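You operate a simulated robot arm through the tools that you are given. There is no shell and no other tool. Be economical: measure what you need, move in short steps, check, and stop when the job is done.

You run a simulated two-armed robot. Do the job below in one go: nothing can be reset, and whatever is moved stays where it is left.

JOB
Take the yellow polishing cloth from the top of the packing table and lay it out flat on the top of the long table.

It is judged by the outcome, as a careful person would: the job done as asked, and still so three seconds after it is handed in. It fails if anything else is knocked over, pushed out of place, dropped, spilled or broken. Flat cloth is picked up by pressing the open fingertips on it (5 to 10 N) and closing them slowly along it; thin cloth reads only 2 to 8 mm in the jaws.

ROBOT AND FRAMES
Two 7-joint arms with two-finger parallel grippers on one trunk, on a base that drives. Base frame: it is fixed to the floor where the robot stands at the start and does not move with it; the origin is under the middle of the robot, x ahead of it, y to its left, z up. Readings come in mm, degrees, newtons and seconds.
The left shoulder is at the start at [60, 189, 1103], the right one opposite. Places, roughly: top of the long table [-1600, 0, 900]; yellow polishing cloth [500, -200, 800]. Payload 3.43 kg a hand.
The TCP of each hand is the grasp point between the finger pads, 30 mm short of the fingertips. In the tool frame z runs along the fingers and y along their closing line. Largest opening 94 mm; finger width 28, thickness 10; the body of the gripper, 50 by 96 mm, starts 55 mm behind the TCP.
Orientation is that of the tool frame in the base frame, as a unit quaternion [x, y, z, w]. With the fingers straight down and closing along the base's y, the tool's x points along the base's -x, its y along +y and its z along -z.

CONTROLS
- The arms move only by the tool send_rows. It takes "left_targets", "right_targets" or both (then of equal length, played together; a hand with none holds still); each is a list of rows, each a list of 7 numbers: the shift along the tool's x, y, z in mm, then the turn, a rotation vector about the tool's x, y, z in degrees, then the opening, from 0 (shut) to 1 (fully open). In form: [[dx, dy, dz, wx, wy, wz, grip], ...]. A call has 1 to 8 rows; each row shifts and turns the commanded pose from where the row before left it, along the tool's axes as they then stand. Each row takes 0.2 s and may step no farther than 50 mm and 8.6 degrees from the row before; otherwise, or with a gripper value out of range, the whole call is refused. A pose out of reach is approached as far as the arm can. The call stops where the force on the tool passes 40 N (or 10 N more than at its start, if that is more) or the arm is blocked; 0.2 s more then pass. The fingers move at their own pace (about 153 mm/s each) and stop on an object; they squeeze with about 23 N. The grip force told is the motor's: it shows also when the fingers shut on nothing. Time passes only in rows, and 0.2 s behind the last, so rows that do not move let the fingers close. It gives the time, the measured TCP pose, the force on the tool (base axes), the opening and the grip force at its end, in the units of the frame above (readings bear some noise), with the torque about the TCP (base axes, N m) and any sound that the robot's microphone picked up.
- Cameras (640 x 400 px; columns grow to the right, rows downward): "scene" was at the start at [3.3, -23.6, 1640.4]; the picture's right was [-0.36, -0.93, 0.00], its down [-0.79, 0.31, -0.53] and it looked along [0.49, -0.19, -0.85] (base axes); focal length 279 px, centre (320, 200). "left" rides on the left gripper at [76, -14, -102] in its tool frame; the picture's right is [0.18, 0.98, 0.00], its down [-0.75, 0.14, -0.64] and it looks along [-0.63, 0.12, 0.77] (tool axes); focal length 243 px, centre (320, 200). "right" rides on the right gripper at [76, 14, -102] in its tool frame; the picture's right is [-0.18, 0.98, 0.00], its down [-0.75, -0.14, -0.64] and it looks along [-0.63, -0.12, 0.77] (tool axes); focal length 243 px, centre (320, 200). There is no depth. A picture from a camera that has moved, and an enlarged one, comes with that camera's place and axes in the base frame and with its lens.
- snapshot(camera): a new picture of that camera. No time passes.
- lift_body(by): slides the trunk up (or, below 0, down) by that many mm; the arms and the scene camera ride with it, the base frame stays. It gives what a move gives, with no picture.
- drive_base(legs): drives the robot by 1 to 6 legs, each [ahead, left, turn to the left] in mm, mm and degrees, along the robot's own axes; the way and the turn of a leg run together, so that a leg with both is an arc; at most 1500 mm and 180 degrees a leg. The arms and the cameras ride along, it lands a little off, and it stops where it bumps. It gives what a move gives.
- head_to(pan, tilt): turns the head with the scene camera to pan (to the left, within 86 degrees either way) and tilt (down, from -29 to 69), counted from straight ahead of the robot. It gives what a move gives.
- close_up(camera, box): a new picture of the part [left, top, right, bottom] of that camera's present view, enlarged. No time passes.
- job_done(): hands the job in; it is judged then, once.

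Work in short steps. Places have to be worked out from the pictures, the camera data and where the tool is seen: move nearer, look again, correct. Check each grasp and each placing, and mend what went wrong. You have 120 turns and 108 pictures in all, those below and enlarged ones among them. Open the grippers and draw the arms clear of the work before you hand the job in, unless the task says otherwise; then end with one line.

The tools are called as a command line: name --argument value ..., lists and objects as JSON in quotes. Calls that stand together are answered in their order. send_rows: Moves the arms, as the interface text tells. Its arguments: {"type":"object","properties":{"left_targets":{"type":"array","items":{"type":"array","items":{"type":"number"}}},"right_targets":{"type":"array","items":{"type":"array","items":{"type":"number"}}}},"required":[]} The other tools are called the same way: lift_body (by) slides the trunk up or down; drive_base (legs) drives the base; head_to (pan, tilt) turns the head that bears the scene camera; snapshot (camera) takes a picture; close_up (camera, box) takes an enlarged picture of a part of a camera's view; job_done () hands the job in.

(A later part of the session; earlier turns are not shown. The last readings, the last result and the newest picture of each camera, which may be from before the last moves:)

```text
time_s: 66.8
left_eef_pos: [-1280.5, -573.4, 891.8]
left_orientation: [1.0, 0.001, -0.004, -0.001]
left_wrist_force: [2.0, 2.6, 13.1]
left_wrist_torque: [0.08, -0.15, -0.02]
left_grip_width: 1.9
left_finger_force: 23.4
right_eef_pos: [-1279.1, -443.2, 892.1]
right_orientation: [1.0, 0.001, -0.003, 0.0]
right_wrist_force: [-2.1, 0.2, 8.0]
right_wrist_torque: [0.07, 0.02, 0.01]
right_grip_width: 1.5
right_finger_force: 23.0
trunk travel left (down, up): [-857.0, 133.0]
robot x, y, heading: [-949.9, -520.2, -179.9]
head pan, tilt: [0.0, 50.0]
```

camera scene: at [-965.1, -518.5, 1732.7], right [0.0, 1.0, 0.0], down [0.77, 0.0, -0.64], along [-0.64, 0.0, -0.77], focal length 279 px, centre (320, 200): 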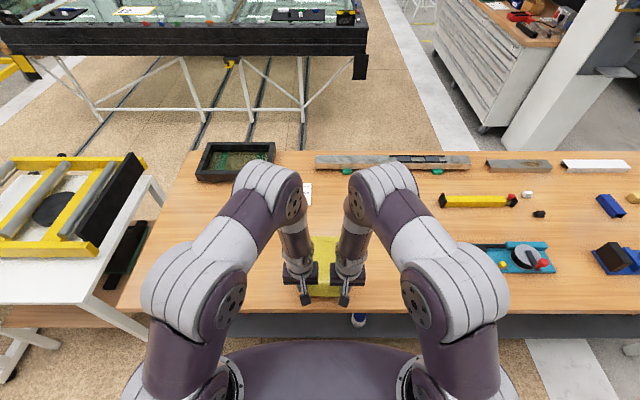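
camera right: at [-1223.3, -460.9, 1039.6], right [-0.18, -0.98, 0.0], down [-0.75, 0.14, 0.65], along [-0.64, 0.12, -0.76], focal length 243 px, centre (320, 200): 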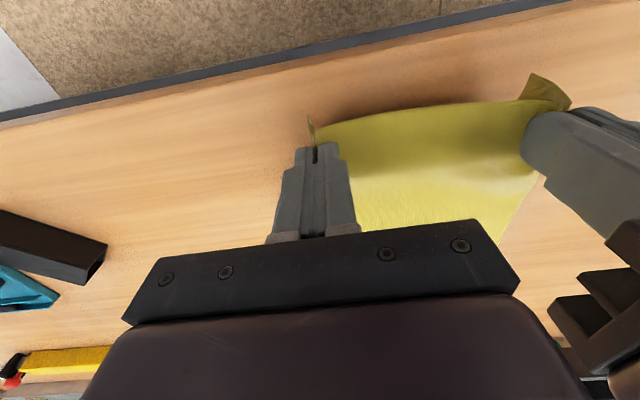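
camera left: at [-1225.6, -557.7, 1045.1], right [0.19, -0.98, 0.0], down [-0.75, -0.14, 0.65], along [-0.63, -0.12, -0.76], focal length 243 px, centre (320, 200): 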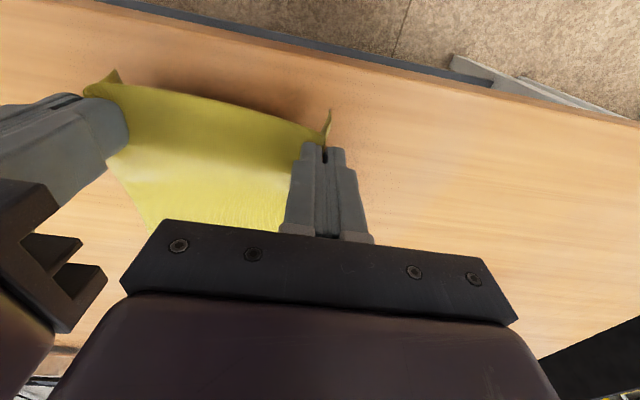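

Both tips press on the table at 8–13 N. I'll open slowly while pressed, which should undo the gathers.

send_rows --left_targets '[[0, 0, 0, 0, 0, 0, 0.05], [0, 0, 0, 0, 0, 0, 0.1], [0, 0, 0, 0, 0, 0, 0.16], [0, 0, 0, 0, 0, 0, 0.22], [0, 0, 0, 0, 0, 0, 0.28], [0, 0, 0, 0, 0, 0, 0.34], [0, 0, 0, 0, 0, 0, 0.4], [0, 0, 0, 0, 0, 0, 0.4]]' --right_targets '[[0, 0, 0, 0, 0, 0, 0.05], [0, 0, 0, 0, 0, 0, 0.1], [0, 0, 0, 0, 0, 0, 0.16], [0, 0, 0, 0, 0, 0, 0.22], [0, 0, 0, 0, 0, 0, 0.28], [0, 0, 0, 0, 0, 0, 0.34], [0, 0, 0, 0, 0, 0, 0.4], [0, 0, 0, 0, 0, 0, 0.4]]'

snapshot --camera "right"

snapshot --camera "left"

```text
time_s: 68.6
left_eef_pos: [-1280.6, -574.2, 890.9]
left_orientation: [1.0, 0.0, -0.003, -0.001]
left_wrist_force: [-0.5, 2.1, 12.9]
left_wrist_torque: [-0.16, -0.04, 0.01]
left_grip_width: 36.1
left_finger_force: 0.0
right_eef_pos: [-1279.3, -443.6, 892.2]
right_orientation: [1.0, 0.001, -0.003, 0.0]
right_wrist_force: [0.0, -0.9, 4.4]
right_wrist_torque: [0.1, -0.03, -0.01]
right_grip_width: 36.9
right_finger_force: 0.0
trunk travel left (down, up): [-857.0, 133.0]
robot x, y, heading: [-949.0, -517.8, -179.8]
head pan, tilt: [0.0, 50.0]
```

```text
56 pictures are left
camera right: at [-1202.9, -458.3, 993.5], right [-0.18, -0.98, 0.0], down [-0.75, 0.14, 0.65], along [-0.64, 0.12, -0.76], focal length 243 px, centre (320, 200)
```

right: 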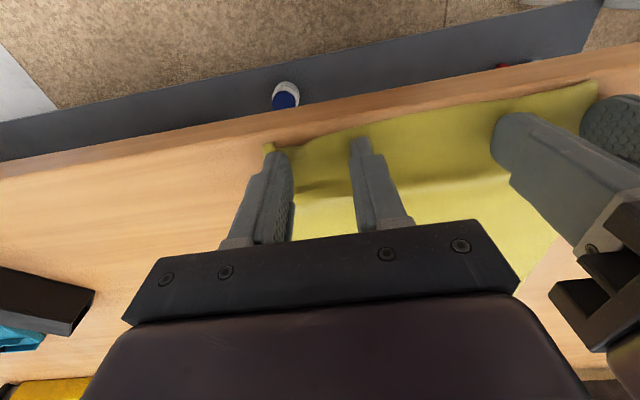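

```text
55 pictures are left
camera left: at [-1204.8, -558.8, 993.7], right [0.19, -0.98, 0.0], down [-0.75, -0.14, 0.65], along [-0.64, -0.12, -0.76], focal length 243 px, centre (320, 200)
```

left: 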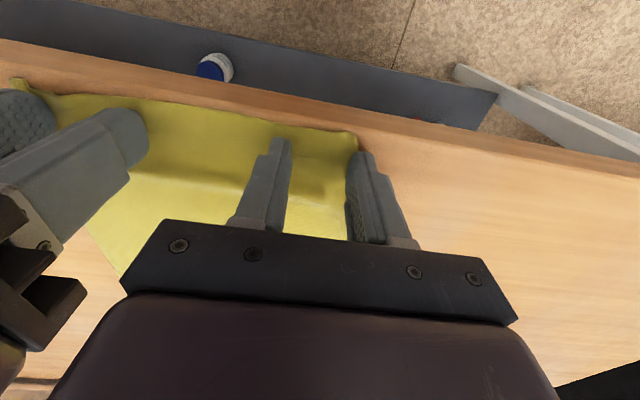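

The gathers opened out well. I'll lift both hands straight up, spread them aside, and inspect.

send_rows --left_targets '[[0, 0, -5, 0, 0, 0, 0.4], [0, 0, -25, 0, 0, 0, 0.4], [0, 0, -40, 0, 0, 0, 0.4], [0, 0, -45, 0, 0, 0, 0.4], [0, 45, 0, 0, 0, 0, 0.4], [0, 45, 0, 0, 0, 0, 0.4], [0, 45, 0, 0, 0, 0, 0.4], [0, 20, 0, 0, 0, 0, 0.4]]' --right_targets '[[0, 0, -5, 0, 0, 0, 0.4], [0, 0, -25, 0, 0, 0, 0.4], [0, 0, -40, 0, 0, 0, 0.4], [0, 0, -45, 0, 0, 0, 0.4], [0, -45, 0, 0, 0, 0, 0.4], [0, -45, 0, 0, 0, 0, 0.4], [0, -45, 0, 0, 0, 0, 0.4], [0, -20, 0, 0, 0, 0, 0.4]]'

close_up --camera "scene" --box '[240, 200, 400, 320]'

snapshot --camera "right"

snapshot --camera "left"

```text
time_s: 70.4
left_eef_pos: [-1283.9, -728.0, 1005.4]
left_orientation: [1.0, 0.001, -0.003, -0.001]
left_wrist_force: [-1.1, -0.1, 0.7]
left_wrist_torque: [-0.01, 0.0, 0.0]
left_grip_width: 37.7
left_finger_force: 0.0
right_eef_pos: [-1283.9, -287.7, 1007.1]
right_orientation: [1.0, 0.002, -0.002, 0.001]
right_wrist_force: [0.6, 0.5, 0.3]
right_wrist_torque: [-0.01, 0.0, 0.02]
right_grip_width: 37.7
right_finger_force: 0.0
trunk travel left (down, up): [-857.0, 133.0]
robot x, y, heading: [-944.4, -518.7, -180.1]
head pan, tilt: [0.0, 50.0]
```

```text
3.33 times, centred on (320, 260) of scene
camera zoom: at [-965.1, -518.2, 1732.7], right [0.0, 1.0, 0.0], down [0.77, 0.0, -0.64], along [-0.64, 0.0, -0.77], focal length 930 px, centre (320, 0)
```

zoom: 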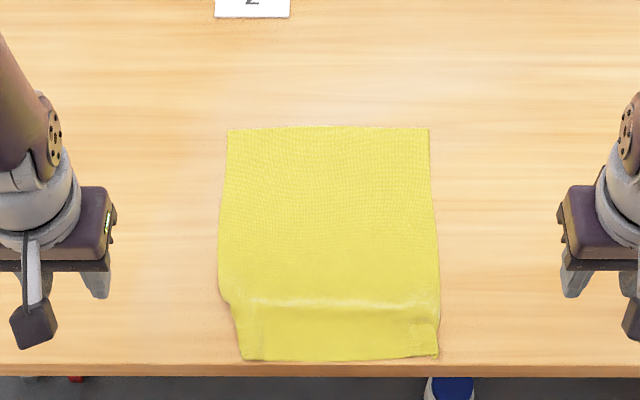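

```text
53 pictures are left
camera right: at [-1207.1, -301.6, 1108.7], right [-0.18, -0.98, 0.0], down [-0.75, 0.14, 0.65], along [-0.64, 0.11, -0.76], focal length 243 px, centre (320, 200)
```

right: 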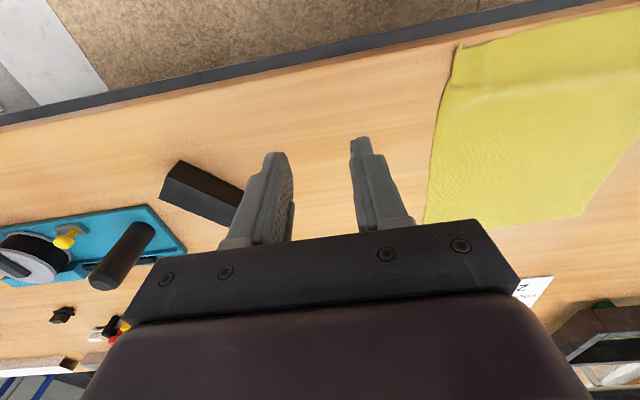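

```text
52 pictures are left
camera left: at [-1207.0, -713.0, 1107.2], right [0.19, -0.98, 0.0], down [-0.75, -0.14, 0.65], along [-0.63, -0.12, -0.76], focal length 243 px, centre (320, 200)
```

left: 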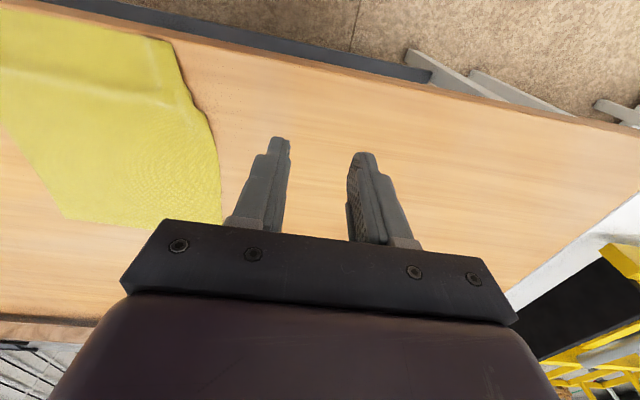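

It is laid nearly flat, with a shallow ridge about 50 mm from the near edge and slightly rumpled near corners. I'll tilt the head for a closer look before smoothing.

head_to --pan 0 --tilt 62

close_up --camera "scene" --box '[272, 140, 368, 240]'

```text
time_s: 71.1
left_eef_pos: [-1281.8, -727.3, 1005.2]
left_orientation: [1.0, 0.0, -0.003, -0.001]
left_wrist_force: [0.1, 0.5, -0.1]
left_wrist_torque: [0.0, 0.0, 0.01]
left_grip_width: 37.6
left_finger_force: 0.1
right_eef_pos: [-1284.7, -287.2, 1005.4]
right_orientation: [1.0, 0.002, -0.002, 0.001]
right_wrist_force: [0.5, -0.1, 0.5]
right_wrist_torque: [-0.04, 0.01, 0.03]
right_grip_width: 37.9
right_finger_force: 0.0
trunk travel left (down, up): [-857.0, 133.0]
robot x, y, heading: [-943.1, -519.6, -180.0]
head pan, tilt: [0.0, 62.0]
```

```text
4.00 times, centred on (320, 190) of scene
camera zoom: at [-952.2, -518.4, 1717.9], right [0.0, 1.0, 0.0], down [0.88, 0.0, -0.47], along [-0.47, 0.0, -0.88], focal length 1115 px, centre (320, 240)
```

zoom: 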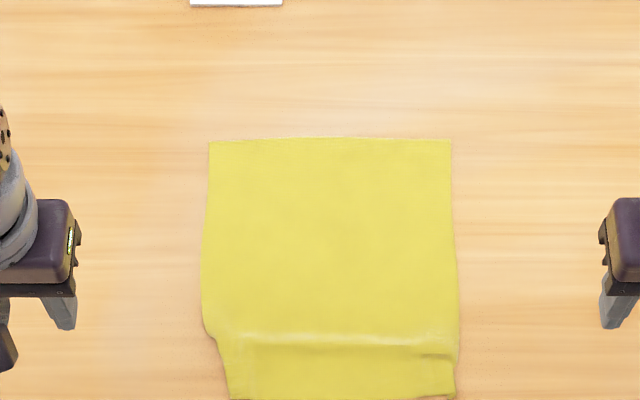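

From this view, the near edge spans y −591 to −409 at x≈−1264. The body spans −617 to −400, and the ridge is at x≈−1315. I'll look at the two near corners with the hand cameras.

close_up --camera "left" --box '[80, 20, 240, 120]'

close_up --camera "right" --box '[400, 20, 560, 120]'

```text
4.00 times, centred on (160, 70) of left
camera zoom: at [-1207.0, -712.6, 1107.2], right [0.19, -0.98, 0.0], down [-0.75, -0.14, 0.65], along [-0.63, -0.12, -0.76], focal length 970 px, centre (960, 720)
```

zoom: 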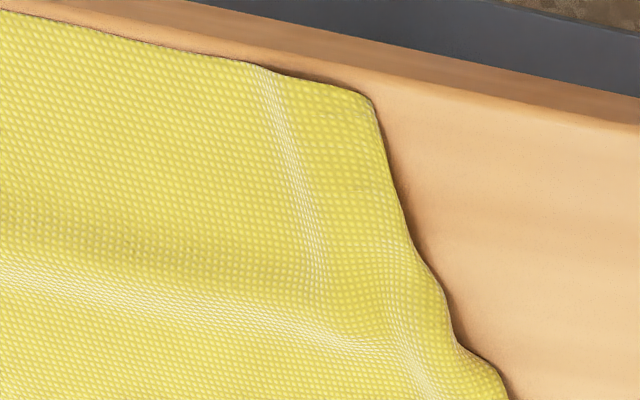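

```text
4.00 times, centred on (480, 70) of right
camera zoom: at [-1207.1, -302.4, 1108.7], right [-0.18, -0.98, 0.0], down [-0.75, 0.14, 0.65], along [-0.64, 0.12, -0.76], focal length 970 px, centre (-320, 720)
```

zoom: 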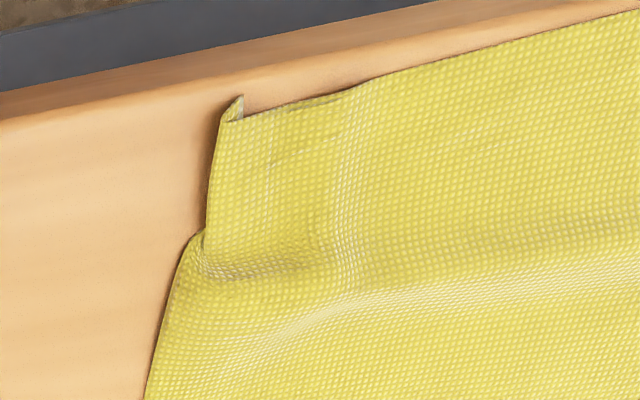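

Both near corners look slightly tucked under, about 25 mm on the left and 10 mm on the right, besides the ridge. First I'll press beyond the ridge with closed fingers and push the body about 15 mm forward to flatten it.

send_rows --left_targets '[[-24, -39.5, 0, 0, 0, 0, 0], [-24, -39.5, 0, 0, 0, 0, 0], [-24, -39.5, 0, 0, 0, 0, 0], [-24, -39.5, 0, 0, 0, 0, 0], [0, 0, 45, 0, 0, 0, 0], [0, 0, 40, 0, 0, 0, 0], [0, 0, 18, 0, 0, 0, 0], [0, 0, 0, 0, 0, 0, 0]]' --right_targets '[[-24, 43, 0, 0, 0, 0, 0], [-24, 43, 0, 0, 0, 0, 0], [-24, 43, 0, 0, 0, 0, 0], [-24, 43, 0, 0, 0, 0, 0], [0, 0, 45, 0, 0, 0, 0], [0, 0, 40, 0, 0, 0, 0], [0, 0, 18, 0, 0, 0, 0], [0, 0, 0, 0, 0, 0, 0]]'

```text
time_s: 72.9
left_eef_pos: [-1376.2, -570.5, 903.1]
left_orientation: [1.0, 0.001, -0.002, -0.001]
left_wrist_force: [-0.5, -0.4, -0.1]
left_wrist_torque: [0.0, 0.0, 0.01]
left_grip_width: 0.0
left_finger_force: 22.6
right_eef_pos: [-1375.5, -455.9, 904.0]
right_orientation: [1.0, 0.001, -0.003, 0.001]
right_wrist_force: [1.0, -0.4, 0.0]
right_wrist_torque: [0.0, -0.02, 0.0]
right_grip_width: 0.1
right_finger_force: 22.9
trunk travel left (down, up): [-857.0, 133.0]
robot x, y, heading: [-948.1, -517.5, -179.8]
head pan, tilt: [0.0, 62.0]
```

The tips are about 10 mm above the cloth. I'll lower to just at contact.

send_rows --left_targets '[[0, 0, 5, 0, 0, 0, 0], [0, 0, 4, 0, 0, 0, 0], [0, 0, 2, 0, 0, 0, 0], [0, 0, 0, 0, 0, 0, 0]]' --right_targets '[[0, 0, 5, 0, 0, 0, 0], [0, 0, 4, 0, 0, 0, 0], [0, 0, 2, 0, 0, 0, 0], [0, 0, 0, 0, 0, 0, 0]]'

```text
time_s: 73.9
left_eef_pos: [-1376.3, -570.3, 892.4]
left_orientation: [1.0, 0.001, -0.003, -0.001]
left_wrist_force: [-0.6, 1.1, -0.3]
left_wrist_torque: [0.0, 0.01, -0.01]
left_grip_width: 0.0
left_finger_force: 22.5
right_eef_pos: [-1376.8, -459.5, 893.9]
right_orientation: [1.0, 0.0, -0.002, 0.001]
right_wrist_force: [-0.4, 0.1, -0.1]
right_wrist_torque: [-0.01, 0.02, -0.02]
right_grip_width: 0.2
right_finger_force: 22.4
trunk travel left (down, up): [-857.0, 133.0]
robot x, y, heading: [-950.7, -517.3, -179.7]
head pan, tilt: [0.0, 62.0]
```

Not touching yet, so I'll go another 1.5 mm.

send_rows --left_targets '[[0, 0, 1, 0, 0, 0, 0], [0, 0, 0.6, 0, 0, 0, 0], [0, 0, 0, 0, 0, 0, 0]]' --right_targets '[[0, 0, 1, 0, 0, 0, 0], [0, 0, 0.6, 0, 0, 0, 0], [0, 0, 0, 0, 0, 0, 0]]'

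```text
time_s: 74.7
left_eef_pos: [-1377.6, -571.9, 891.0]
left_orientation: [1.0, 0.001, -0.004, -0.001]
left_wrist_force: [1.5, -0.3, 12.1]
left_wrist_torque: [-0.05, -0.16, 0.0]
left_grip_width: 0.0
left_finger_force: 23.1
right_eef_pos: [-1376.2, -459.1, 892.6]
right_orientation: [1.0, 0.0, -0.004, 0.0]
right_wrist_force: [-1.1, 0.1, 0.5]
right_wrist_torque: [-0.02, -0.04, -0.03]
right_grip_width: 0.3
right_finger_force: 23.0
trunk travel left (down, up): [-857.0, 133.0]
robot x, y, heading: [-947.2, -519.2, -180.0]
head pan, tilt: [0.0, 62.0]
```

The left hand presses at 12 N. I'll bring the right down 0.9 mm and then push both forward 14 mm.

send_rows --left_targets '[[0, 0, 0, 0, 0, 0, 0], [0, 0, 0, 0, 0, 0, 0], [-4, 0, 0, 0, 0, 0, 0], [-5, 0, 0, 0, 0, 0, 0], [-5, 0, 0, 0, 0, 0, 0], [0, 0, 0, 0, 0, 0, 0]]' --right_targets '[[0, 0, 0.9, 0, 0, 0, 0], [0, 0, 0, 0, 0, 0, 0], [-4, 0, 0, 0, 0, 0, 0], [-5, 0, 0, 0, 0, 0, 0], [-5, 0, 0, 0, 0, 0, 0], [0, 0, 0, 0, 0, 0, 0]]'

snapshot --camera "left"

snapshot --camera "right"

```text
time_s: 76.1
left_eef_pos: [-1389.7, -573.0, 890.8]
left_orientation: [1.0, 0.001, -0.004, 0.0]
left_wrist_force: [4.3, -0.1, 21.4]
left_wrist_torque: [-0.05, -0.31, 0.03]
left_grip_width: 0.1
left_finger_force: 23.0
right_eef_pos: [-1389.0, -460.3, 892.8]
right_orientation: [1.0, 0.0, -0.003, 0.001]
right_wrist_force: [-0.3, -0.5, 0.2]
right_wrist_torque: [-0.02, 0.05, 0.01]
right_grip_width: 0.0
right_finger_force: 22.4
trunk travel left (down, up): [-857.0, 133.0]
robot x, y, heading: [-945.9, -518.2, -179.7]
head pan, tilt: [0.0, 62.0]
```

```text
48 pictures are left
camera left: at [-1312.9, -558.1, 993.0], right [0.19, -0.98, 0.0], down [-0.75, -0.14, 0.65], along [-0.64, -0.12, -0.76], focal length 243 px, centre (320, 200)
```

left: 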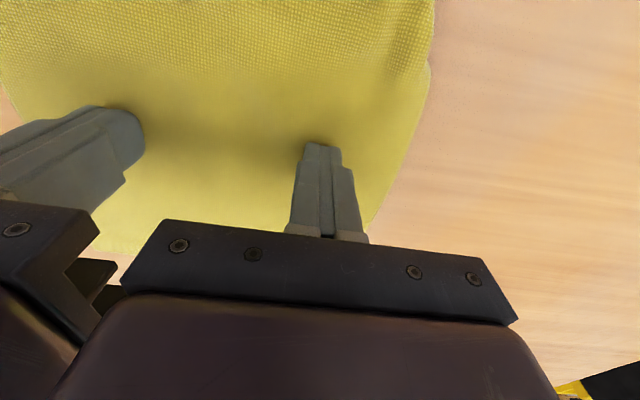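

```text
47 pictures are left
camera right: at [-1312.1, -475.1, 993.5], right [-0.18, -0.98, 0.0], down [-0.75, 0.14, 0.65], along [-0.64, 0.12, -0.76], focal length 243 px, centre (320, 200)
```

right: 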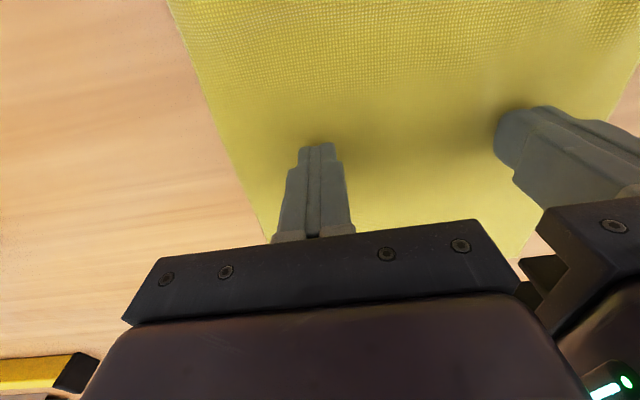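

The right hand lost contact, so only the left was pressing. I'll lift both slightly aside and check the effect.

send_rows --left_targets '[[0, 0, -10, 0, 0, 0, 0], [0, 0, -45, 0, 0, 0, 0.2], [0, 0, -45, 0, 0, 0, 0.4], [20, 45, 0, 0, 0, 0, 0.4], [20, 45, 0, 0, 0, 0, 0.4], [20, 45, 0, 0, 0, 0, 0.4], [20, 25, 0, 0, 0, 0, 0.4]]' --right_targets '[[0, 0, -10, 0, 0, 0, 0], [0, 0, -45, 0, 0, 0, 0.2], [0, 0, -45, 0, 0, 0, 0.4], [20, -45, 0, 0, 0, 0, 0.4], [20, -45, 0, 0, 0, 0, 0.4], [20, -45, 0, 0, 0, 0, 0.4], [20, -25, 0, 0, 0, 0, 0.4]]'

close_up --camera "scene" --box '[272, 150, 368, 250]'

```text
time_s: 77.7
left_eef_pos: [-1311.1, -733.7, 990.7]
left_orientation: [1.0, 0.001, -0.003, -0.001]
left_wrist_force: [0.8, -0.4, -1.0]
left_wrist_torque: [0.01, -0.02, 0.01]
left_grip_width: 37.4
left_finger_force: 0.1
right_eef_pos: [-1309.7, -297.6, 989.9]
right_orientation: [1.0, 0.001, -0.004, 0.001]
right_wrist_force: [0.4, 0.6, -0.1]
right_wrist_torque: [0.01, 0.03, 0.01]
right_grip_width: 37.4
right_finger_force: 0.0
trunk travel left (down, up): [-857.0, 133.0]
robot x, y, heading: [-946.9, -517.9, -179.9]
head pan, tilt: [0.0, 62.0]
```

```text
4.00 times, centred on (320, 200) of scene
camera zoom: at [-950.8, -518.6, 1717.9], right [0.0, 1.0, 0.0], down [0.88, 0.0, -0.47], along [-0.47, 0.0, -0.88], focal length 1115 px, centre (320, 200)
```

zoom: 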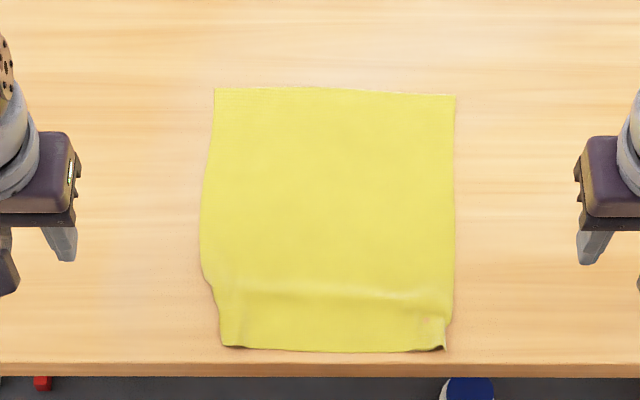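

The ridge is much flatter and the cloth moved forward a bit. Now the left near corner at (−1275,−599) is tucked by about 20 mm. I'll pinch it about 30 mm inward, lift, and lay it back while moving inward so the flap falls outward.

send_rows --left_targets '[[5.5, -41.5, 0, 0, 0, 0, 0.4], [5.5, -41.5, 0, 0, 0, 0, 0.4], [5.5, -41.5, 0, 0, 0, 0, 0.4], [5.5, -41.5, 0, 0, 0, 0, 0.4], [0, 0, 45, 0, 0, 0, 0.4], [0, 0, 45, 0, 0, 0, 0.4], [0, 0, 7, 0, 0, 0, 0.4], [0, 0, 0, 0, 0, 0, 0.4]]'

close_up --camera "left" --box '[160, 50, 480, 250]'

```text
time_s: 79.5
left_eef_pos: [-1292.1, -564.4, 894.1]
left_orientation: [1.0, 0.001, -0.002, -0.001]
left_wrist_force: [0.4, 0.0, -0.5]
left_wrist_torque: [-0.01, -0.02, 0.0]
left_grip_width: 37.5
left_finger_force: 0.1
right_eef_pos: [-1311.0, -297.4, 987.7]
right_orientation: [1.0, 0.0, -0.003, 0.001]
right_wrist_force: [0.8, -0.1, 0.1]
right_wrist_torque: [0.04, -0.01, 0.01]
right_grip_width: 37.7
right_finger_force: 0.1
trunk travel left (down, up): [-857.0, 133.0]
robot x, y, heading: [-945.0, -523.4, -180.0]
head pan, tilt: [0.0, 62.0]
```

```text
2.00 times, centred on (320, 150) of left
camera zoom: at [-1215.9, -550.3, 995.8], right [0.19, -0.98, 0.0], down [-0.75, -0.14, 0.65], along [-0.63, -0.12, -0.76], focal length 485 px, centre (320, 300)
```

zoom: 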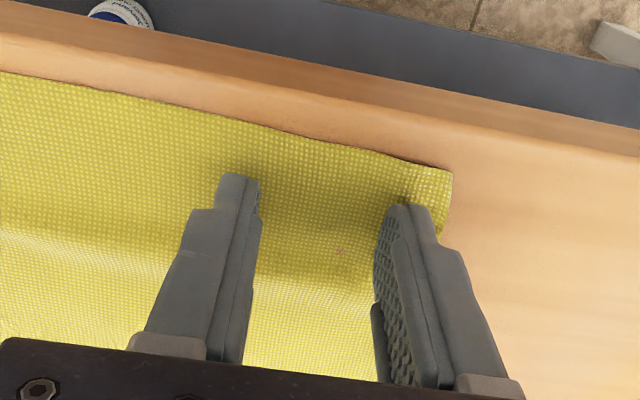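

The position is good, with the outer finger just inside the corner. I'll lower to press.

send_rows --left_targets '[[0, 0, 1.5, 0, 0, 0, 0.4], [0, 0, 1, 0, 0, 0, 0.4], [0, 0, 0, 0, 0, 0, 0.4]]'

```text
time_s: 80.3
left_eef_pos: [-1290.0, -563.8, 891.3]
left_orientation: [1.0, 0.001, -0.004, -0.002]
left_wrist_force: [-3.2, -1.5, 19.6]
left_wrist_torque: [-0.61, -0.04, -0.08]
left_grip_width: 38.2
left_finger_force: 1.0
right_eef_pos: [-1309.2, -298.2, 988.7]
right_orientation: [1.0, 0.001, -0.004, 0.001]
right_wrist_force: [-0.4, -0.2, 0.2]
right_wrist_torque: [0.0, 0.0, 0.01]
right_grip_width: 37.7
right_finger_force: 0.1
trunk travel left (down, up): [-857.0, 133.0]
robot x, y, heading: [-949.8, -521.0, -179.6]
head pan, tilt: [0.0, 62.0]
```

It presses at 20 N on one finger, so I'll ease by 0.5 mm, close slowly and lift 45 mm.

send_rows --left_targets '[[0, 0, -0.5, 0, 0, 0, 0.35], [0, 0, 0, 0, 0, 0, 0.29], [0, 0, 0, 0, 0, 0, 0.23], [0, 0, 0, 0, 0, 0, 0.17], [0, 0, 0, 0, 0, 0, 0.11], [0, 0, 0, 0, 0, 0, 0.05], [0, 0, 0, 0, 0, 0, 0], [0, 0, 0, 0, 0, 0, 0]]'

send_rows --left_targets '[[0, 0, -10, 0, 0, 0, 0], [0, 0, -15, 0, 0, 0, 0], [0, 0, -20, 0, 0, 0, 0], [0, 0, 0, 0, 0, 0, 0]]'

close_up --camera "left" --box '[160, 50, 480, 250]'

snapshot --camera "right"

```text
time_s: 82.1
left_eef_pos: [-1289.0, -564.8, 890.5]
left_orientation: [1.0, 0.001, -0.003, -0.001]
left_wrist_force: [0.4, -4.8, 28.7]
left_wrist_torque: [-0.43, -0.17, -0.02]
left_grip_width: 7.0
left_finger_force: 22.4
right_eef_pos: [-1309.2, -297.6, 990.4]
right_orientation: [1.0, 0.001, -0.004, 0.001]
right_wrist_force: [0.6, 0.0, 0.5]
right_wrist_torque: [-0.01, -0.03, -0.01]
right_grip_width: 37.8
right_finger_force: 0.0
trunk travel left (down, up): [-857.0, 133.0]
robot x, y, heading: [-948.9, -515.7, -180.0]
head pan, tilt: [0.0, 62.0]
```

```text
time_s: 83.1
left_eef_pos: [-1290.4, -564.9, 935.4]
left_orientation: [1.0, 0.002, -0.002, 0.0]
left_wrist_force: [0.6, 0.2, 0.0]
left_wrist_torque: [0.05, -0.01, 0.02]
left_grip_width: 7.0
left_finger_force: 22.9
right_eef_pos: [-1310.6, -297.9, 987.9]
right_orientation: [1.0, 0.001, -0.002, 0.001]
right_wrist_force: [0.6, -0.1, 0.2]
right_wrist_torque: [-0.04, 0.0, -0.01]
right_grip_width: 37.5
right_finger_force: 0.1
trunk travel left (down, up): [-857.0, 133.0]
robot x, y, heading: [-945.8, -521.4, -180.0]
head pan, tilt: [0.0, 62.0]
```

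```text
2.00 times, centred on (320, 150) of left
camera zoom: at [-1214.8, -550.6, 1038.3], right [0.19, -0.98, 0.0], down [-0.75, -0.14, 0.64], along [-0.63, -0.12, -0.76], focal length 485 px, centre (320, 300)
```

zoom: 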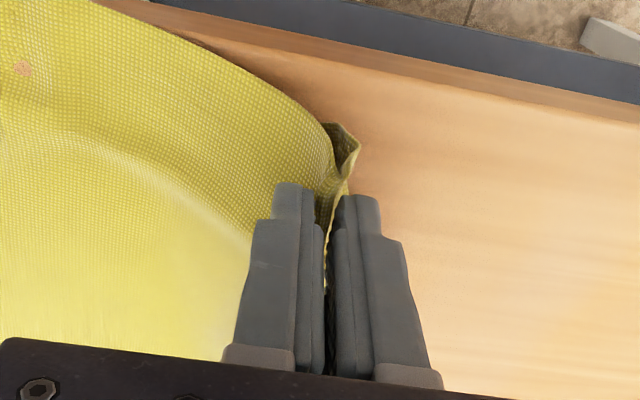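

```text
43 pictures are left
camera right: at [-1233.9, -312.5, 1090.3], right [-0.18, -0.98, 0.0], down [-0.75, 0.14, 0.65], along [-0.64, 0.12, -0.76], focal length 243 px, centre (320, 200)
```

right: 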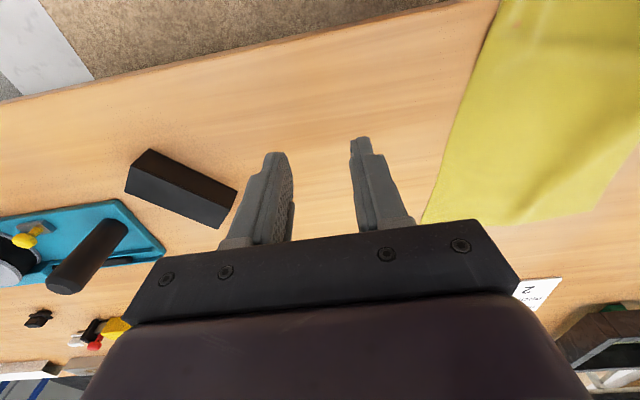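

The pinch reads 7 mm, so it holds both the top and the tucked layer. I'll raise it a bit more and outward, then open in the air so the flap can unfold as it drops.

send_rows --left_targets '[[0, 5, -15, 0, 0, 0, 0], [0, 5, -15, 0, 0, 0, 0], [0, 0, 0, 0, 0, 0, 0], [0, 0, 0, 0, 0, 0, 1], [0, 0, 0, 0, 0, 0, 1], [0, 0, -30, 0, 0, 0, 1], [0, 0, -30, 0, 0, 0, 1]]'

snapshot --camera "left"

close_up --camera "scene" --box '[272, 150, 368, 250]'

```text
time_s: 84.7
left_eef_pos: [-1288.8, -576.4, 1026.3]
left_orientation: [1.0, 0.001, -0.002, -0.001]
left_wrist_force: [-0.7, 0.3, 1.2]
left_wrist_torque: [0.0, 0.04, 0.03]
left_grip_width: 94.0
left_finger_force: 0.0
right_eef_pos: [-1309.0, -297.2, 989.9]
right_orientation: [1.0, 0.001, -0.003, 0.001]
right_wrist_force: [0.2, 0.2, 0.8]
right_wrist_torque: [0.02, 0.01, 0.0]
right_grip_width: 37.8
right_finger_force: 0.0
trunk travel left (down, up): [-857.0, 133.0]
robot x, y, heading: [-945.0, -520.4, -180.0]
head pan, tilt: [0.0, 62.0]
```

```text
42 pictures are left
camera left: at [-1213.3, -562.4, 1128.9], right [0.19, -0.98, 0.0], down [-0.75, -0.14, 0.65], along [-0.63, -0.12, -0.76], focal length 243 px, centre (320, 200)
```

left: 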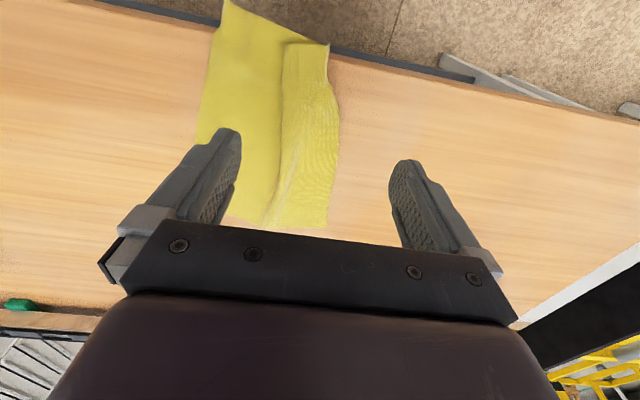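

```text
4.00 times, centred on (320, 200) of scene
camera zoom: at [-950.9, -518.6, 1717.8], right [0.0, 1.0, 0.0], down [0.88, 0.0, -0.47], along [-0.47, 0.0, -0.88], focal length 1115 px, centre (320, 200)
```

zoom: 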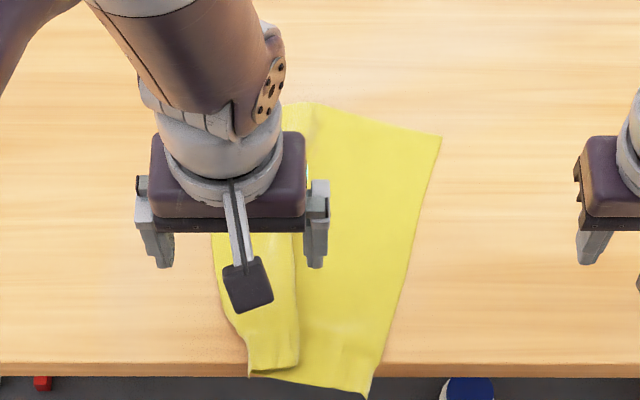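

That made things worse: a fold lies along the left side, and the near edge has slid over the table's edge. I'll clear the hand and look.

send_rows --left_targets '[[0, 45, 0, 0, 0, 0, 0.4], [0, 45, 0, 0, 0, 0, 0.4], [0, 45, 0, 0, 0, 0, 0.4], [0, 30, 0, 0, 0, 0, 0.4]]'

close_up --camera "scene" --box '[272, 150, 368, 250]'

close_up --camera "left" --box '[0, 0, 320, 200]'

close_up --camera "right" --box '[400, 0, 640, 150]'

```text
time_s: 85.7
left_eef_pos: [-1287.6, -741.6, 1027.8]
left_orientation: [1.0, 0.001, -0.002, -0.003]
left_wrist_force: [0.2, 0.0, 0.3]
left_wrist_torque: [0.01, -0.03, 0.0]
left_grip_width: 37.4
left_finger_force: 0.1
right_eef_pos: [-1310.3, -299.7, 988.2]
right_orientation: [1.0, 0.002, -0.002, 0.001]
right_wrist_force: [0.1, -0.2, -0.7]
right_wrist_torque: [0.03, 0.02, 0.0]
right_grip_width: 37.6
right_finger_force: 0.0
trunk travel left (down, up): [-857.0, 133.0]
robot x, y, heading: [-945.2, -518.2, -179.9]
head pan, tilt: [0.0, 62.0]
```

```text
4.00 times, centred on (320, 200) of scene
camera zoom: at [-951.9, -519.9, 1717.9], right [0.0, 1.0, 0.0], down [0.88, 0.0, -0.47], along [-0.47, 0.0, -0.88], focal length 1115 px, centre (320, 200)
```

zoom: 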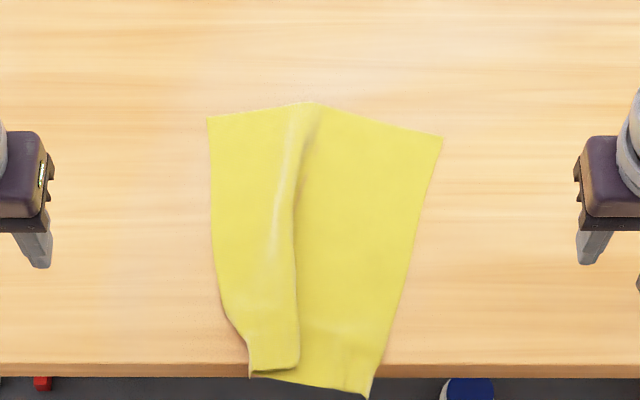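

```text
2.00 times, centred on (160, 100) of left
camera zoom: at [-1212.8, -727.5, 1129.8], right [0.19, -0.98, 0.0], down [-0.75, -0.14, 0.65], along [-0.63, -0.12, -0.76], focal length 485 px, centre (640, 400)
```

zoom: 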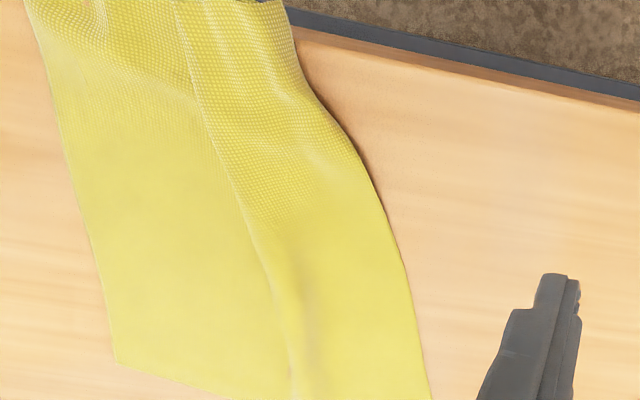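

```text
2.67 times, centred on (520, 75) of right
camera zoom: at [-1233.5, -313.5, 1090.7], right [-0.18, -0.98, 0.0], down [-0.75, 0.14, 0.65], along [-0.64, 0.12, -0.76], focal length 647 px, centre (-213, 533)
```

zoom: 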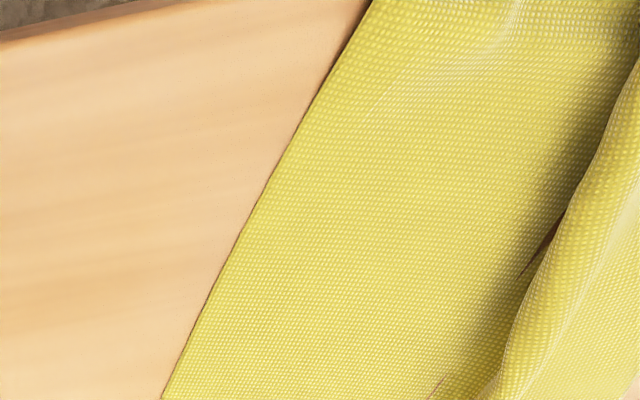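

The cloth now has a pleat, so I'll redo the lay, this time by its two clean far corners at about (−1495,−622) and (−1475,−411). The table surface is now known exactly, with contact at TCP z≈892. First I'll raise the hands and drive 45 mm closer for reach.

send_rows --left_targets '[[0, 0, -20, 0, 0, 0, 0.4], [0, 0, 0, 0, 0, 0, 0.4]]' --right_targets '[[0, 0, -45, 0, 0, 0, 0.4], [0, 0, -15, 0, 0, 0, 0.4]]'

drive_base --legs '[[45, 0, 0]]'

close_up --camera "scene" --box '[272, 150, 368, 250]'

```text
time_s: 86.3
left_eef_pos: [-1288.9, -739.9, 1046.6]
left_orientation: [1.0, 0.001, -0.003, 0.0]
left_wrist_force: [-0.1, -0.2, 0.5]
left_wrist_torque: [-0.02, -0.03, -0.06]
left_grip_width: 37.6
left_finger_force: 0.0
right_eef_pos: [-1309.4, -298.6, 1049.8]
right_orientation: [1.0, 0.001, -0.003, 0.001]
right_wrist_force: [0.0, -1.0, 0.3]
right_wrist_torque: [0.04, -0.04, 0.0]
right_grip_width: 37.4
right_finger_force: 0.0
trunk travel left (down, up): [-857.0, 133.0]
robot x, y, heading: [-949.2, -519.4, -179.9]
head pan, tilt: [0.0, 62.0]
```

```text
time_s: 87.2
left_eef_pos: [-1330.3, -738.9, 1048.5]
left_orientation: [1.0, 0.002, -0.004, -0.001]
left_wrist_force: [0.8, 1.0, 0.2]
left_wrist_torque: [0.0, 0.06, 0.0]
left_grip_width: 37.7
left_finger_force: 0.0
right_eef_pos: [-1348.5, -298.8, 1051.6]
right_orientation: [1.0, 0.002, -0.005, 0.001]
right_wrist_force: [0.3, -0.3, -0.1]
right_wrist_torque: [0.0, 0.02, 0.01]
right_grip_width: 37.5
right_finger_force: 0.1
trunk travel left (down, up): [-857.0, 133.0]
robot x, y, heading: [-988.6, -520.1, -179.9]
head pan, tilt: [0.0, 62.0]
```

```text
4.00 times, centred on (320, 200) of scene
camera zoom: at [-988.6, -518.4, 1718.0], right [0.0, 1.0, 0.0], down [0.88, 0.0, -0.47], along [-0.47, 0.0, -0.88], focal length 1115 px, centre (320, 200)
```

zoom: 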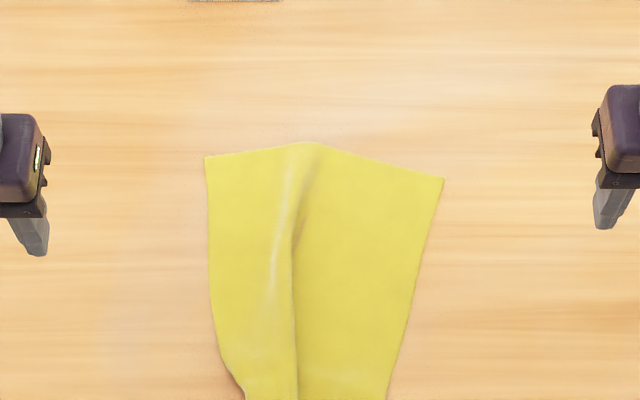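

The corners are confirmed at (−1489,−621) and (−1468,−410). I'll move over the grip points at (−1478,−596) and (−1461,−437).

send_rows --left_targets '[[-24.7, -23.8, 0, 0, 0, 0, 0.4], [-24.7, -23.8, 0, 0, 0, 0, 0.4], [-24.7, -23.8, 0, 0, 0, 0, 0.4], [-24.7, -23.8, 0, 0, 0, 0, 0.4], [-24.7, -23.8, 0, 0, 0, 0, 0.4], [-24.7, -23.8, 0, 0, 0, 0, 0.4], [0, 0, 45, 0, 0, 0, 0.4], [0, 0, 45, 0, 0, 0, 0.4]]' --right_targets '[[-18.75, 23.1, 0, 0, 0, 0, 0.4], [-18.75, 23.1, 0, 0, 0, 0, 0.4], [-18.75, 23.1, 0, 0, 0, 0, 0.4], [-18.75, 23.1, 0, 0, 0, 0, 0.4], [-18.75, 23.1, 0, 0, 0, 0, 0.4], [-18.75, 23.1, 0, 0, 0, 0, 0.4], [0, 0, 45, 0, 0, 0, 0.4], [0, 0, 45, 0, 0, 0, 0.4]]'

send_rows --left_targets '[[0, 0, 40, 0, 0, 0, 0.4], [0, 0, 10, 0, 0, 0, 0.4], [0, 0, 0, 0, 0, 0, 0.4]]' --right_targets '[[0, 0, 40, 0, 0, 0, 0.4], [0, 0, 13, 0, 0, 0, 0.4], [0, 0, 0, 0, 0, 0, 0.4]]'

snapshot --camera "left"

snapshot --camera "right"

```text
time_s: 89.0
left_eef_pos: [-1481.5, -597.7, 953.1]
left_orientation: [1.0, 0.001, -0.002, -0.001]
left_wrist_force: [-0.4, 0.4, -0.4]
left_wrist_torque: [-0.07, -0.02, 0.04]
left_grip_width: 37.8
left_finger_force: 0.1
right_eef_pos: [-1469.0, -440.8, 961.6]
right_orientation: [1.0, 0.001, -0.002, 0.001]
right_wrist_force: [0.0, 0.5, -0.7]
right_wrist_torque: [-0.01, -0.01, 0.0]
right_grip_width: 37.6
right_finger_force: 0.0
trunk travel left (down, up): [-857.0, 133.0]
robot x, y, heading: [-991.6, -520.6, -179.9]
head pan, tilt: [0.0, 62.0]
```

```text
time_s: 89.8
left_eef_pos: [-1480.2, -597.1, 908.1]
left_orientation: [1.0, 0.001, -0.003, -0.001]
left_wrist_force: [0.5, 0.7, 0.1]
left_wrist_torque: [0.03, 0.01, 0.03]
left_grip_width: 37.5
left_finger_force: 0.2
right_eef_pos: [-1466.1, -437.2, 908.6]
right_orientation: [1.0, 0.001, -0.004, 0.001]
right_wrist_force: [0.4, 0.1, -0.6]
right_wrist_torque: [-0.01, 0.01, -0.04]
right_grip_width: 37.8
right_finger_force: 0.1
trunk travel left (down, up): [-857.0, 133.0]
robot x, y, heading: [-991.3, -523.2, -179.8]
head pan, tilt: [0.0, 62.0]
```

```text
36 pictures are left
camera left: at [-1404.8, -582.4, 1009.2], right [0.19, -0.98, 0.0], down [-0.75, -0.14, 0.65], along [-0.63, -0.12, -0.76], focal length 243 px, centre (320, 200)
```

left: 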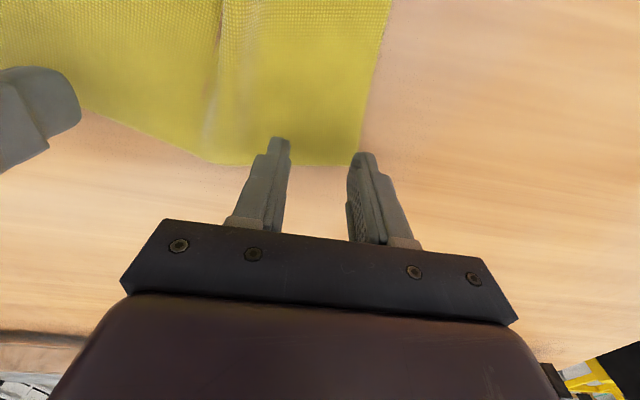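

```text
35 pictures are left
camera right: at [-1389.5, -451.5, 1009.8], right [-0.18, -0.98, 0.0], down [-0.75, 0.14, 0.65], along [-0.64, 0.12, -0.76], focal length 243 px, centre (320, 200)
```

right: 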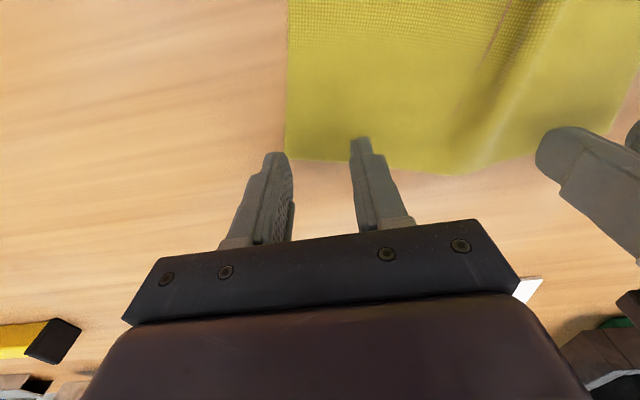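

The fingertips project onto the corners with the outer fingers straddling the side edges. I'll shift 4 mm inward and lower to contact.

send_rows --left_targets '[[1, -4, 7, 0, 0, 0, 0.4], [0, 0, 5, 0, 0, 0, 0.4], [0, 0, 2, 0, 0, 0, 0.4], [0, 0, 0, 0, 0, 0, 0.4]]' --right_targets '[[2, 5, 7, 0, 0, 0, 0.4], [0, 0, 5, 0, 0, 0, 0.4], [0, 0, 2, 0, 0, 0, 0.4], [0, 0, 0, 0, 0, 0, 0.4]]'

```text
time_s: 90.8
left_eef_pos: [-1481.0, -592.0, 892.9]
left_orientation: [1.0, 0.001, -0.002, -0.001]
left_wrist_force: [0.1, 0.1, -0.4]
left_wrist_torque: [-0.01, -0.01, 0.0]
left_grip_width: 37.5
left_finger_force: 0.1
right_eef_pos: [-1464.2, -442.8, 894.6]
right_orientation: [1.0, 0.001, -0.002, 0.001]
right_wrist_force: [-0.6, -0.1, 0.8]
right_wrist_torque: [0.03, 0.0, 0.01]
right_grip_width: 37.6
right_finger_force: 0.1
trunk travel left (down, up): [-857.0, 133.0]
robot x, y, heading: [-991.4, -517.9, -179.7]
head pan, tilt: [0.0, 62.0]
```

Almost at contact, so I'll go on with small steps.

send_rows --left_targets '[[0, 0, 1, 0, 0, 0, 0.4], [0, 0, 0.5, 0, 0, 0, 0.4], [0, 0, 0, 0, 0, 0, 0.4]]' --right_targets '[[0, 0, 1, 0, 0, 0, 0.4], [0, 0, 0.8, 0, 0, 0, 0.4], [0, 0, 0, 0, 0, 0, 0.4]]'

```text
time_s: 91.6
left_eef_pos: [-1481.3, -593.1, 892.0]
left_orientation: [1.0, 0.001, -0.003, 0.0]
left_wrist_force: [-0.5, -0.1, 1.9]
left_wrist_torque: [-0.03, 0.01, -0.01]
left_grip_width: 37.5
left_finger_force: 0.1
right_eef_pos: [-1464.4, -443.6, 892.1]
right_orientation: [1.0, 0.001, -0.003, 0.001]
right_wrist_force: [-0.2, 0.0, 0.0]
right_wrist_torque: [-0.01, 0.0, 0.0]
right_grip_width: 37.9
right_finger_force: 0.0
trunk travel left (down, up): [-857.0, 133.0]
robot x, y, heading: [-993.1, -516.7, -179.9]
head pan, tilt: [0.0, 62.0]
```

The left just touches at 2 N and the right not yet, so I'll nudge both.

send_rows --left_targets '[[0, 0, 0.4, 0, 0, 0, 0.4], [0, 0, 0, 0, 0, 0, 0.4]]' --right_targets '[[0, 0, 0.8, 0, 0, 0, 0.4], [0, 0, 0, 0, 0, 0, 0.4]]'

```text
time_s: 92.2
left_eef_pos: [-1482.3, -593.2, 891.6]
left_orientation: [1.0, 0.0, -0.002, -0.001]
left_wrist_force: [0.2, 0.6, 0.4]
left_wrist_torque: [-0.03, 0.02, -0.01]
left_grip_width: 37.5
left_finger_force: 0.1
right_eef_pos: [-1464.7, -442.4, 892.5]
right_orientation: [1.0, 0.001, -0.003, 0.001]
right_wrist_force: [0.7, 0.5, 0.8]
right_wrist_torque: [0.04, 0.02, -0.01]
right_grip_width: 37.5
right_finger_force: 0.1
trunk travel left (down, up): [-857.0, 133.0]
robot x, y, heading: [-990.7, -518.1, -180.0]
head pan, tilt: [0.0, 62.0]
```

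There is still no real pressure, so I'll step down 1 mm more each.

send_rows --left_targets '[[0, 0, 0.8, 0, 0, 0, 0.4], [0, 0, 0, 0, 0, 0, 0.4]]' --right_targets '[[0, 0, 0.8, 0, 0, 0, 0.4], [0, 0, 0, 0, 0, 0, 0.4]]'

```text
time_s: 92.8
left_eef_pos: [-1480.8, -594.5, 891.4]
left_orientation: [1.0, 0.0, -0.003, 0.0]
left_wrist_force: [0.8, 1.1, 6.5]
left_wrist_torque: [-0.07, -0.03, -0.02]
left_grip_width: 37.2
left_finger_force: 0.1
right_eef_pos: [-1464.1, -443.1, 892.2]
right_orientation: [1.0, 0.001, -0.002, 0.0]
right_wrist_force: [-0.3, -0.1, 1.2]
right_wrist_torque: [0.02, -0.04, -0.02]
right_grip_width: 37.4
right_finger_force: 0.1
trunk travel left (down, up): [-857.0, 133.0]
robot x, y, heading: [-988.1, -518.8, -179.8]
head pan, tilt: [0.0, 62.0]
```

The left is at 6.5 N. I'll add 0.7 mm to the right and close both slowly.

send_rows --left_targets '[[0, 0, 0.2, 0, 0, 0, 0.36], [0, 0, 0, 0, 0, 0, 0.31], [0, 0, 0, 0, 0, 0, 0.26], [0, 0, 0, 0, 0, 0, 0.21], [0, 0, 0, 0, 0, 0, 0.16], [0, 0, 0, 0, 0, 0, 0.1], [0, 0, 0, 0, 0, 0, 0.05], [0, 0, 0, 0, 0, 0, 0]]' --right_targets '[[0, 0, 0.8, 0, 0, 0, 0.36], [0, 0, 0, 0, 0, 0, 0.31], [0, 0, 0, 0, 0, 0, 0.26], [0, 0, 0, 0, 0, 0, 0.21], [0, 0, 0, 0, 0, 0, 0.16], [0, 0, 0, 0, 0, 0, 0.1], [0, 0, 0, 0, 0, 0, 0.05], [0, 0, 0, 0, 0, 0, 0]]'

close_up --camera "left" --box '[160, 50, 480, 250]'

close_up --camera "right" --box '[160, 50, 480, 250]'

```text
time_s: 94.6
left_eef_pos: [-1480.8, -592.9, 891.1]
left_orientation: [1.0, 0.001, -0.002, 0.0]
left_wrist_force: [0.3, 6.0, 0.4]
left_wrist_torque: [0.21, -0.02, 0.05]
left_grip_width: 1.7
left_finger_force: 22.8
right_eef_pos: [-1464.5, -442.0, 891.1]
right_orientation: [1.0, 0.001, -0.004, 0.001]
right_wrist_force: [-0.4, -4.2, 19.0]
right_wrist_torque: [-0.12, -0.09, 0.01]
right_grip_width: 2.2
right_finger_force: 23.1
trunk travel left (down, up): [-857.0, 133.0]
robot x, y, heading: [-989.7, -522.7, -180.1]
head pan, tilt: [0.0, 62.0]
```

```text
2.00 times, centred on (320, 150) of left
camera zoom: at [-1404.5, -578.9, 993.5], right [0.19, -0.98, 0.0], down [-0.75, -0.14, 0.65], along [-0.64, -0.12, -0.76], focal length 485 px, centre (320, 300)
```

zoom: 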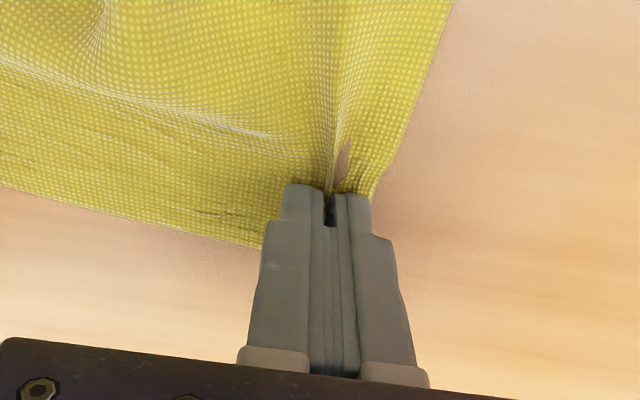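

```text
2.00 times, centred on (320, 150) of right
camera zoom: at [-1387.1, -457.5, 992.7], right [-0.18, -0.98, 0.0], down [-0.75, 0.14, 0.65], along [-0.64, 0.11, -0.76], focal length 485 px, centre (320, 300)
```

zoom: 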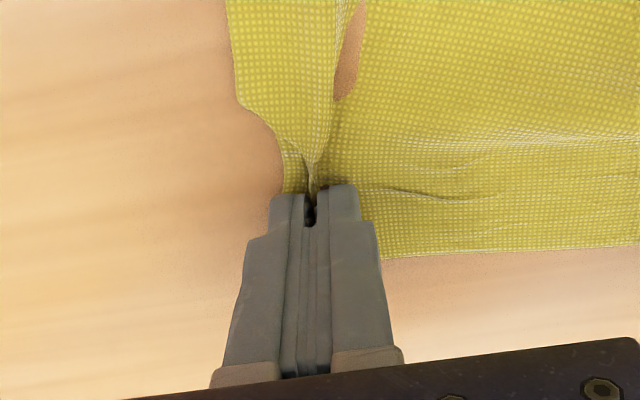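

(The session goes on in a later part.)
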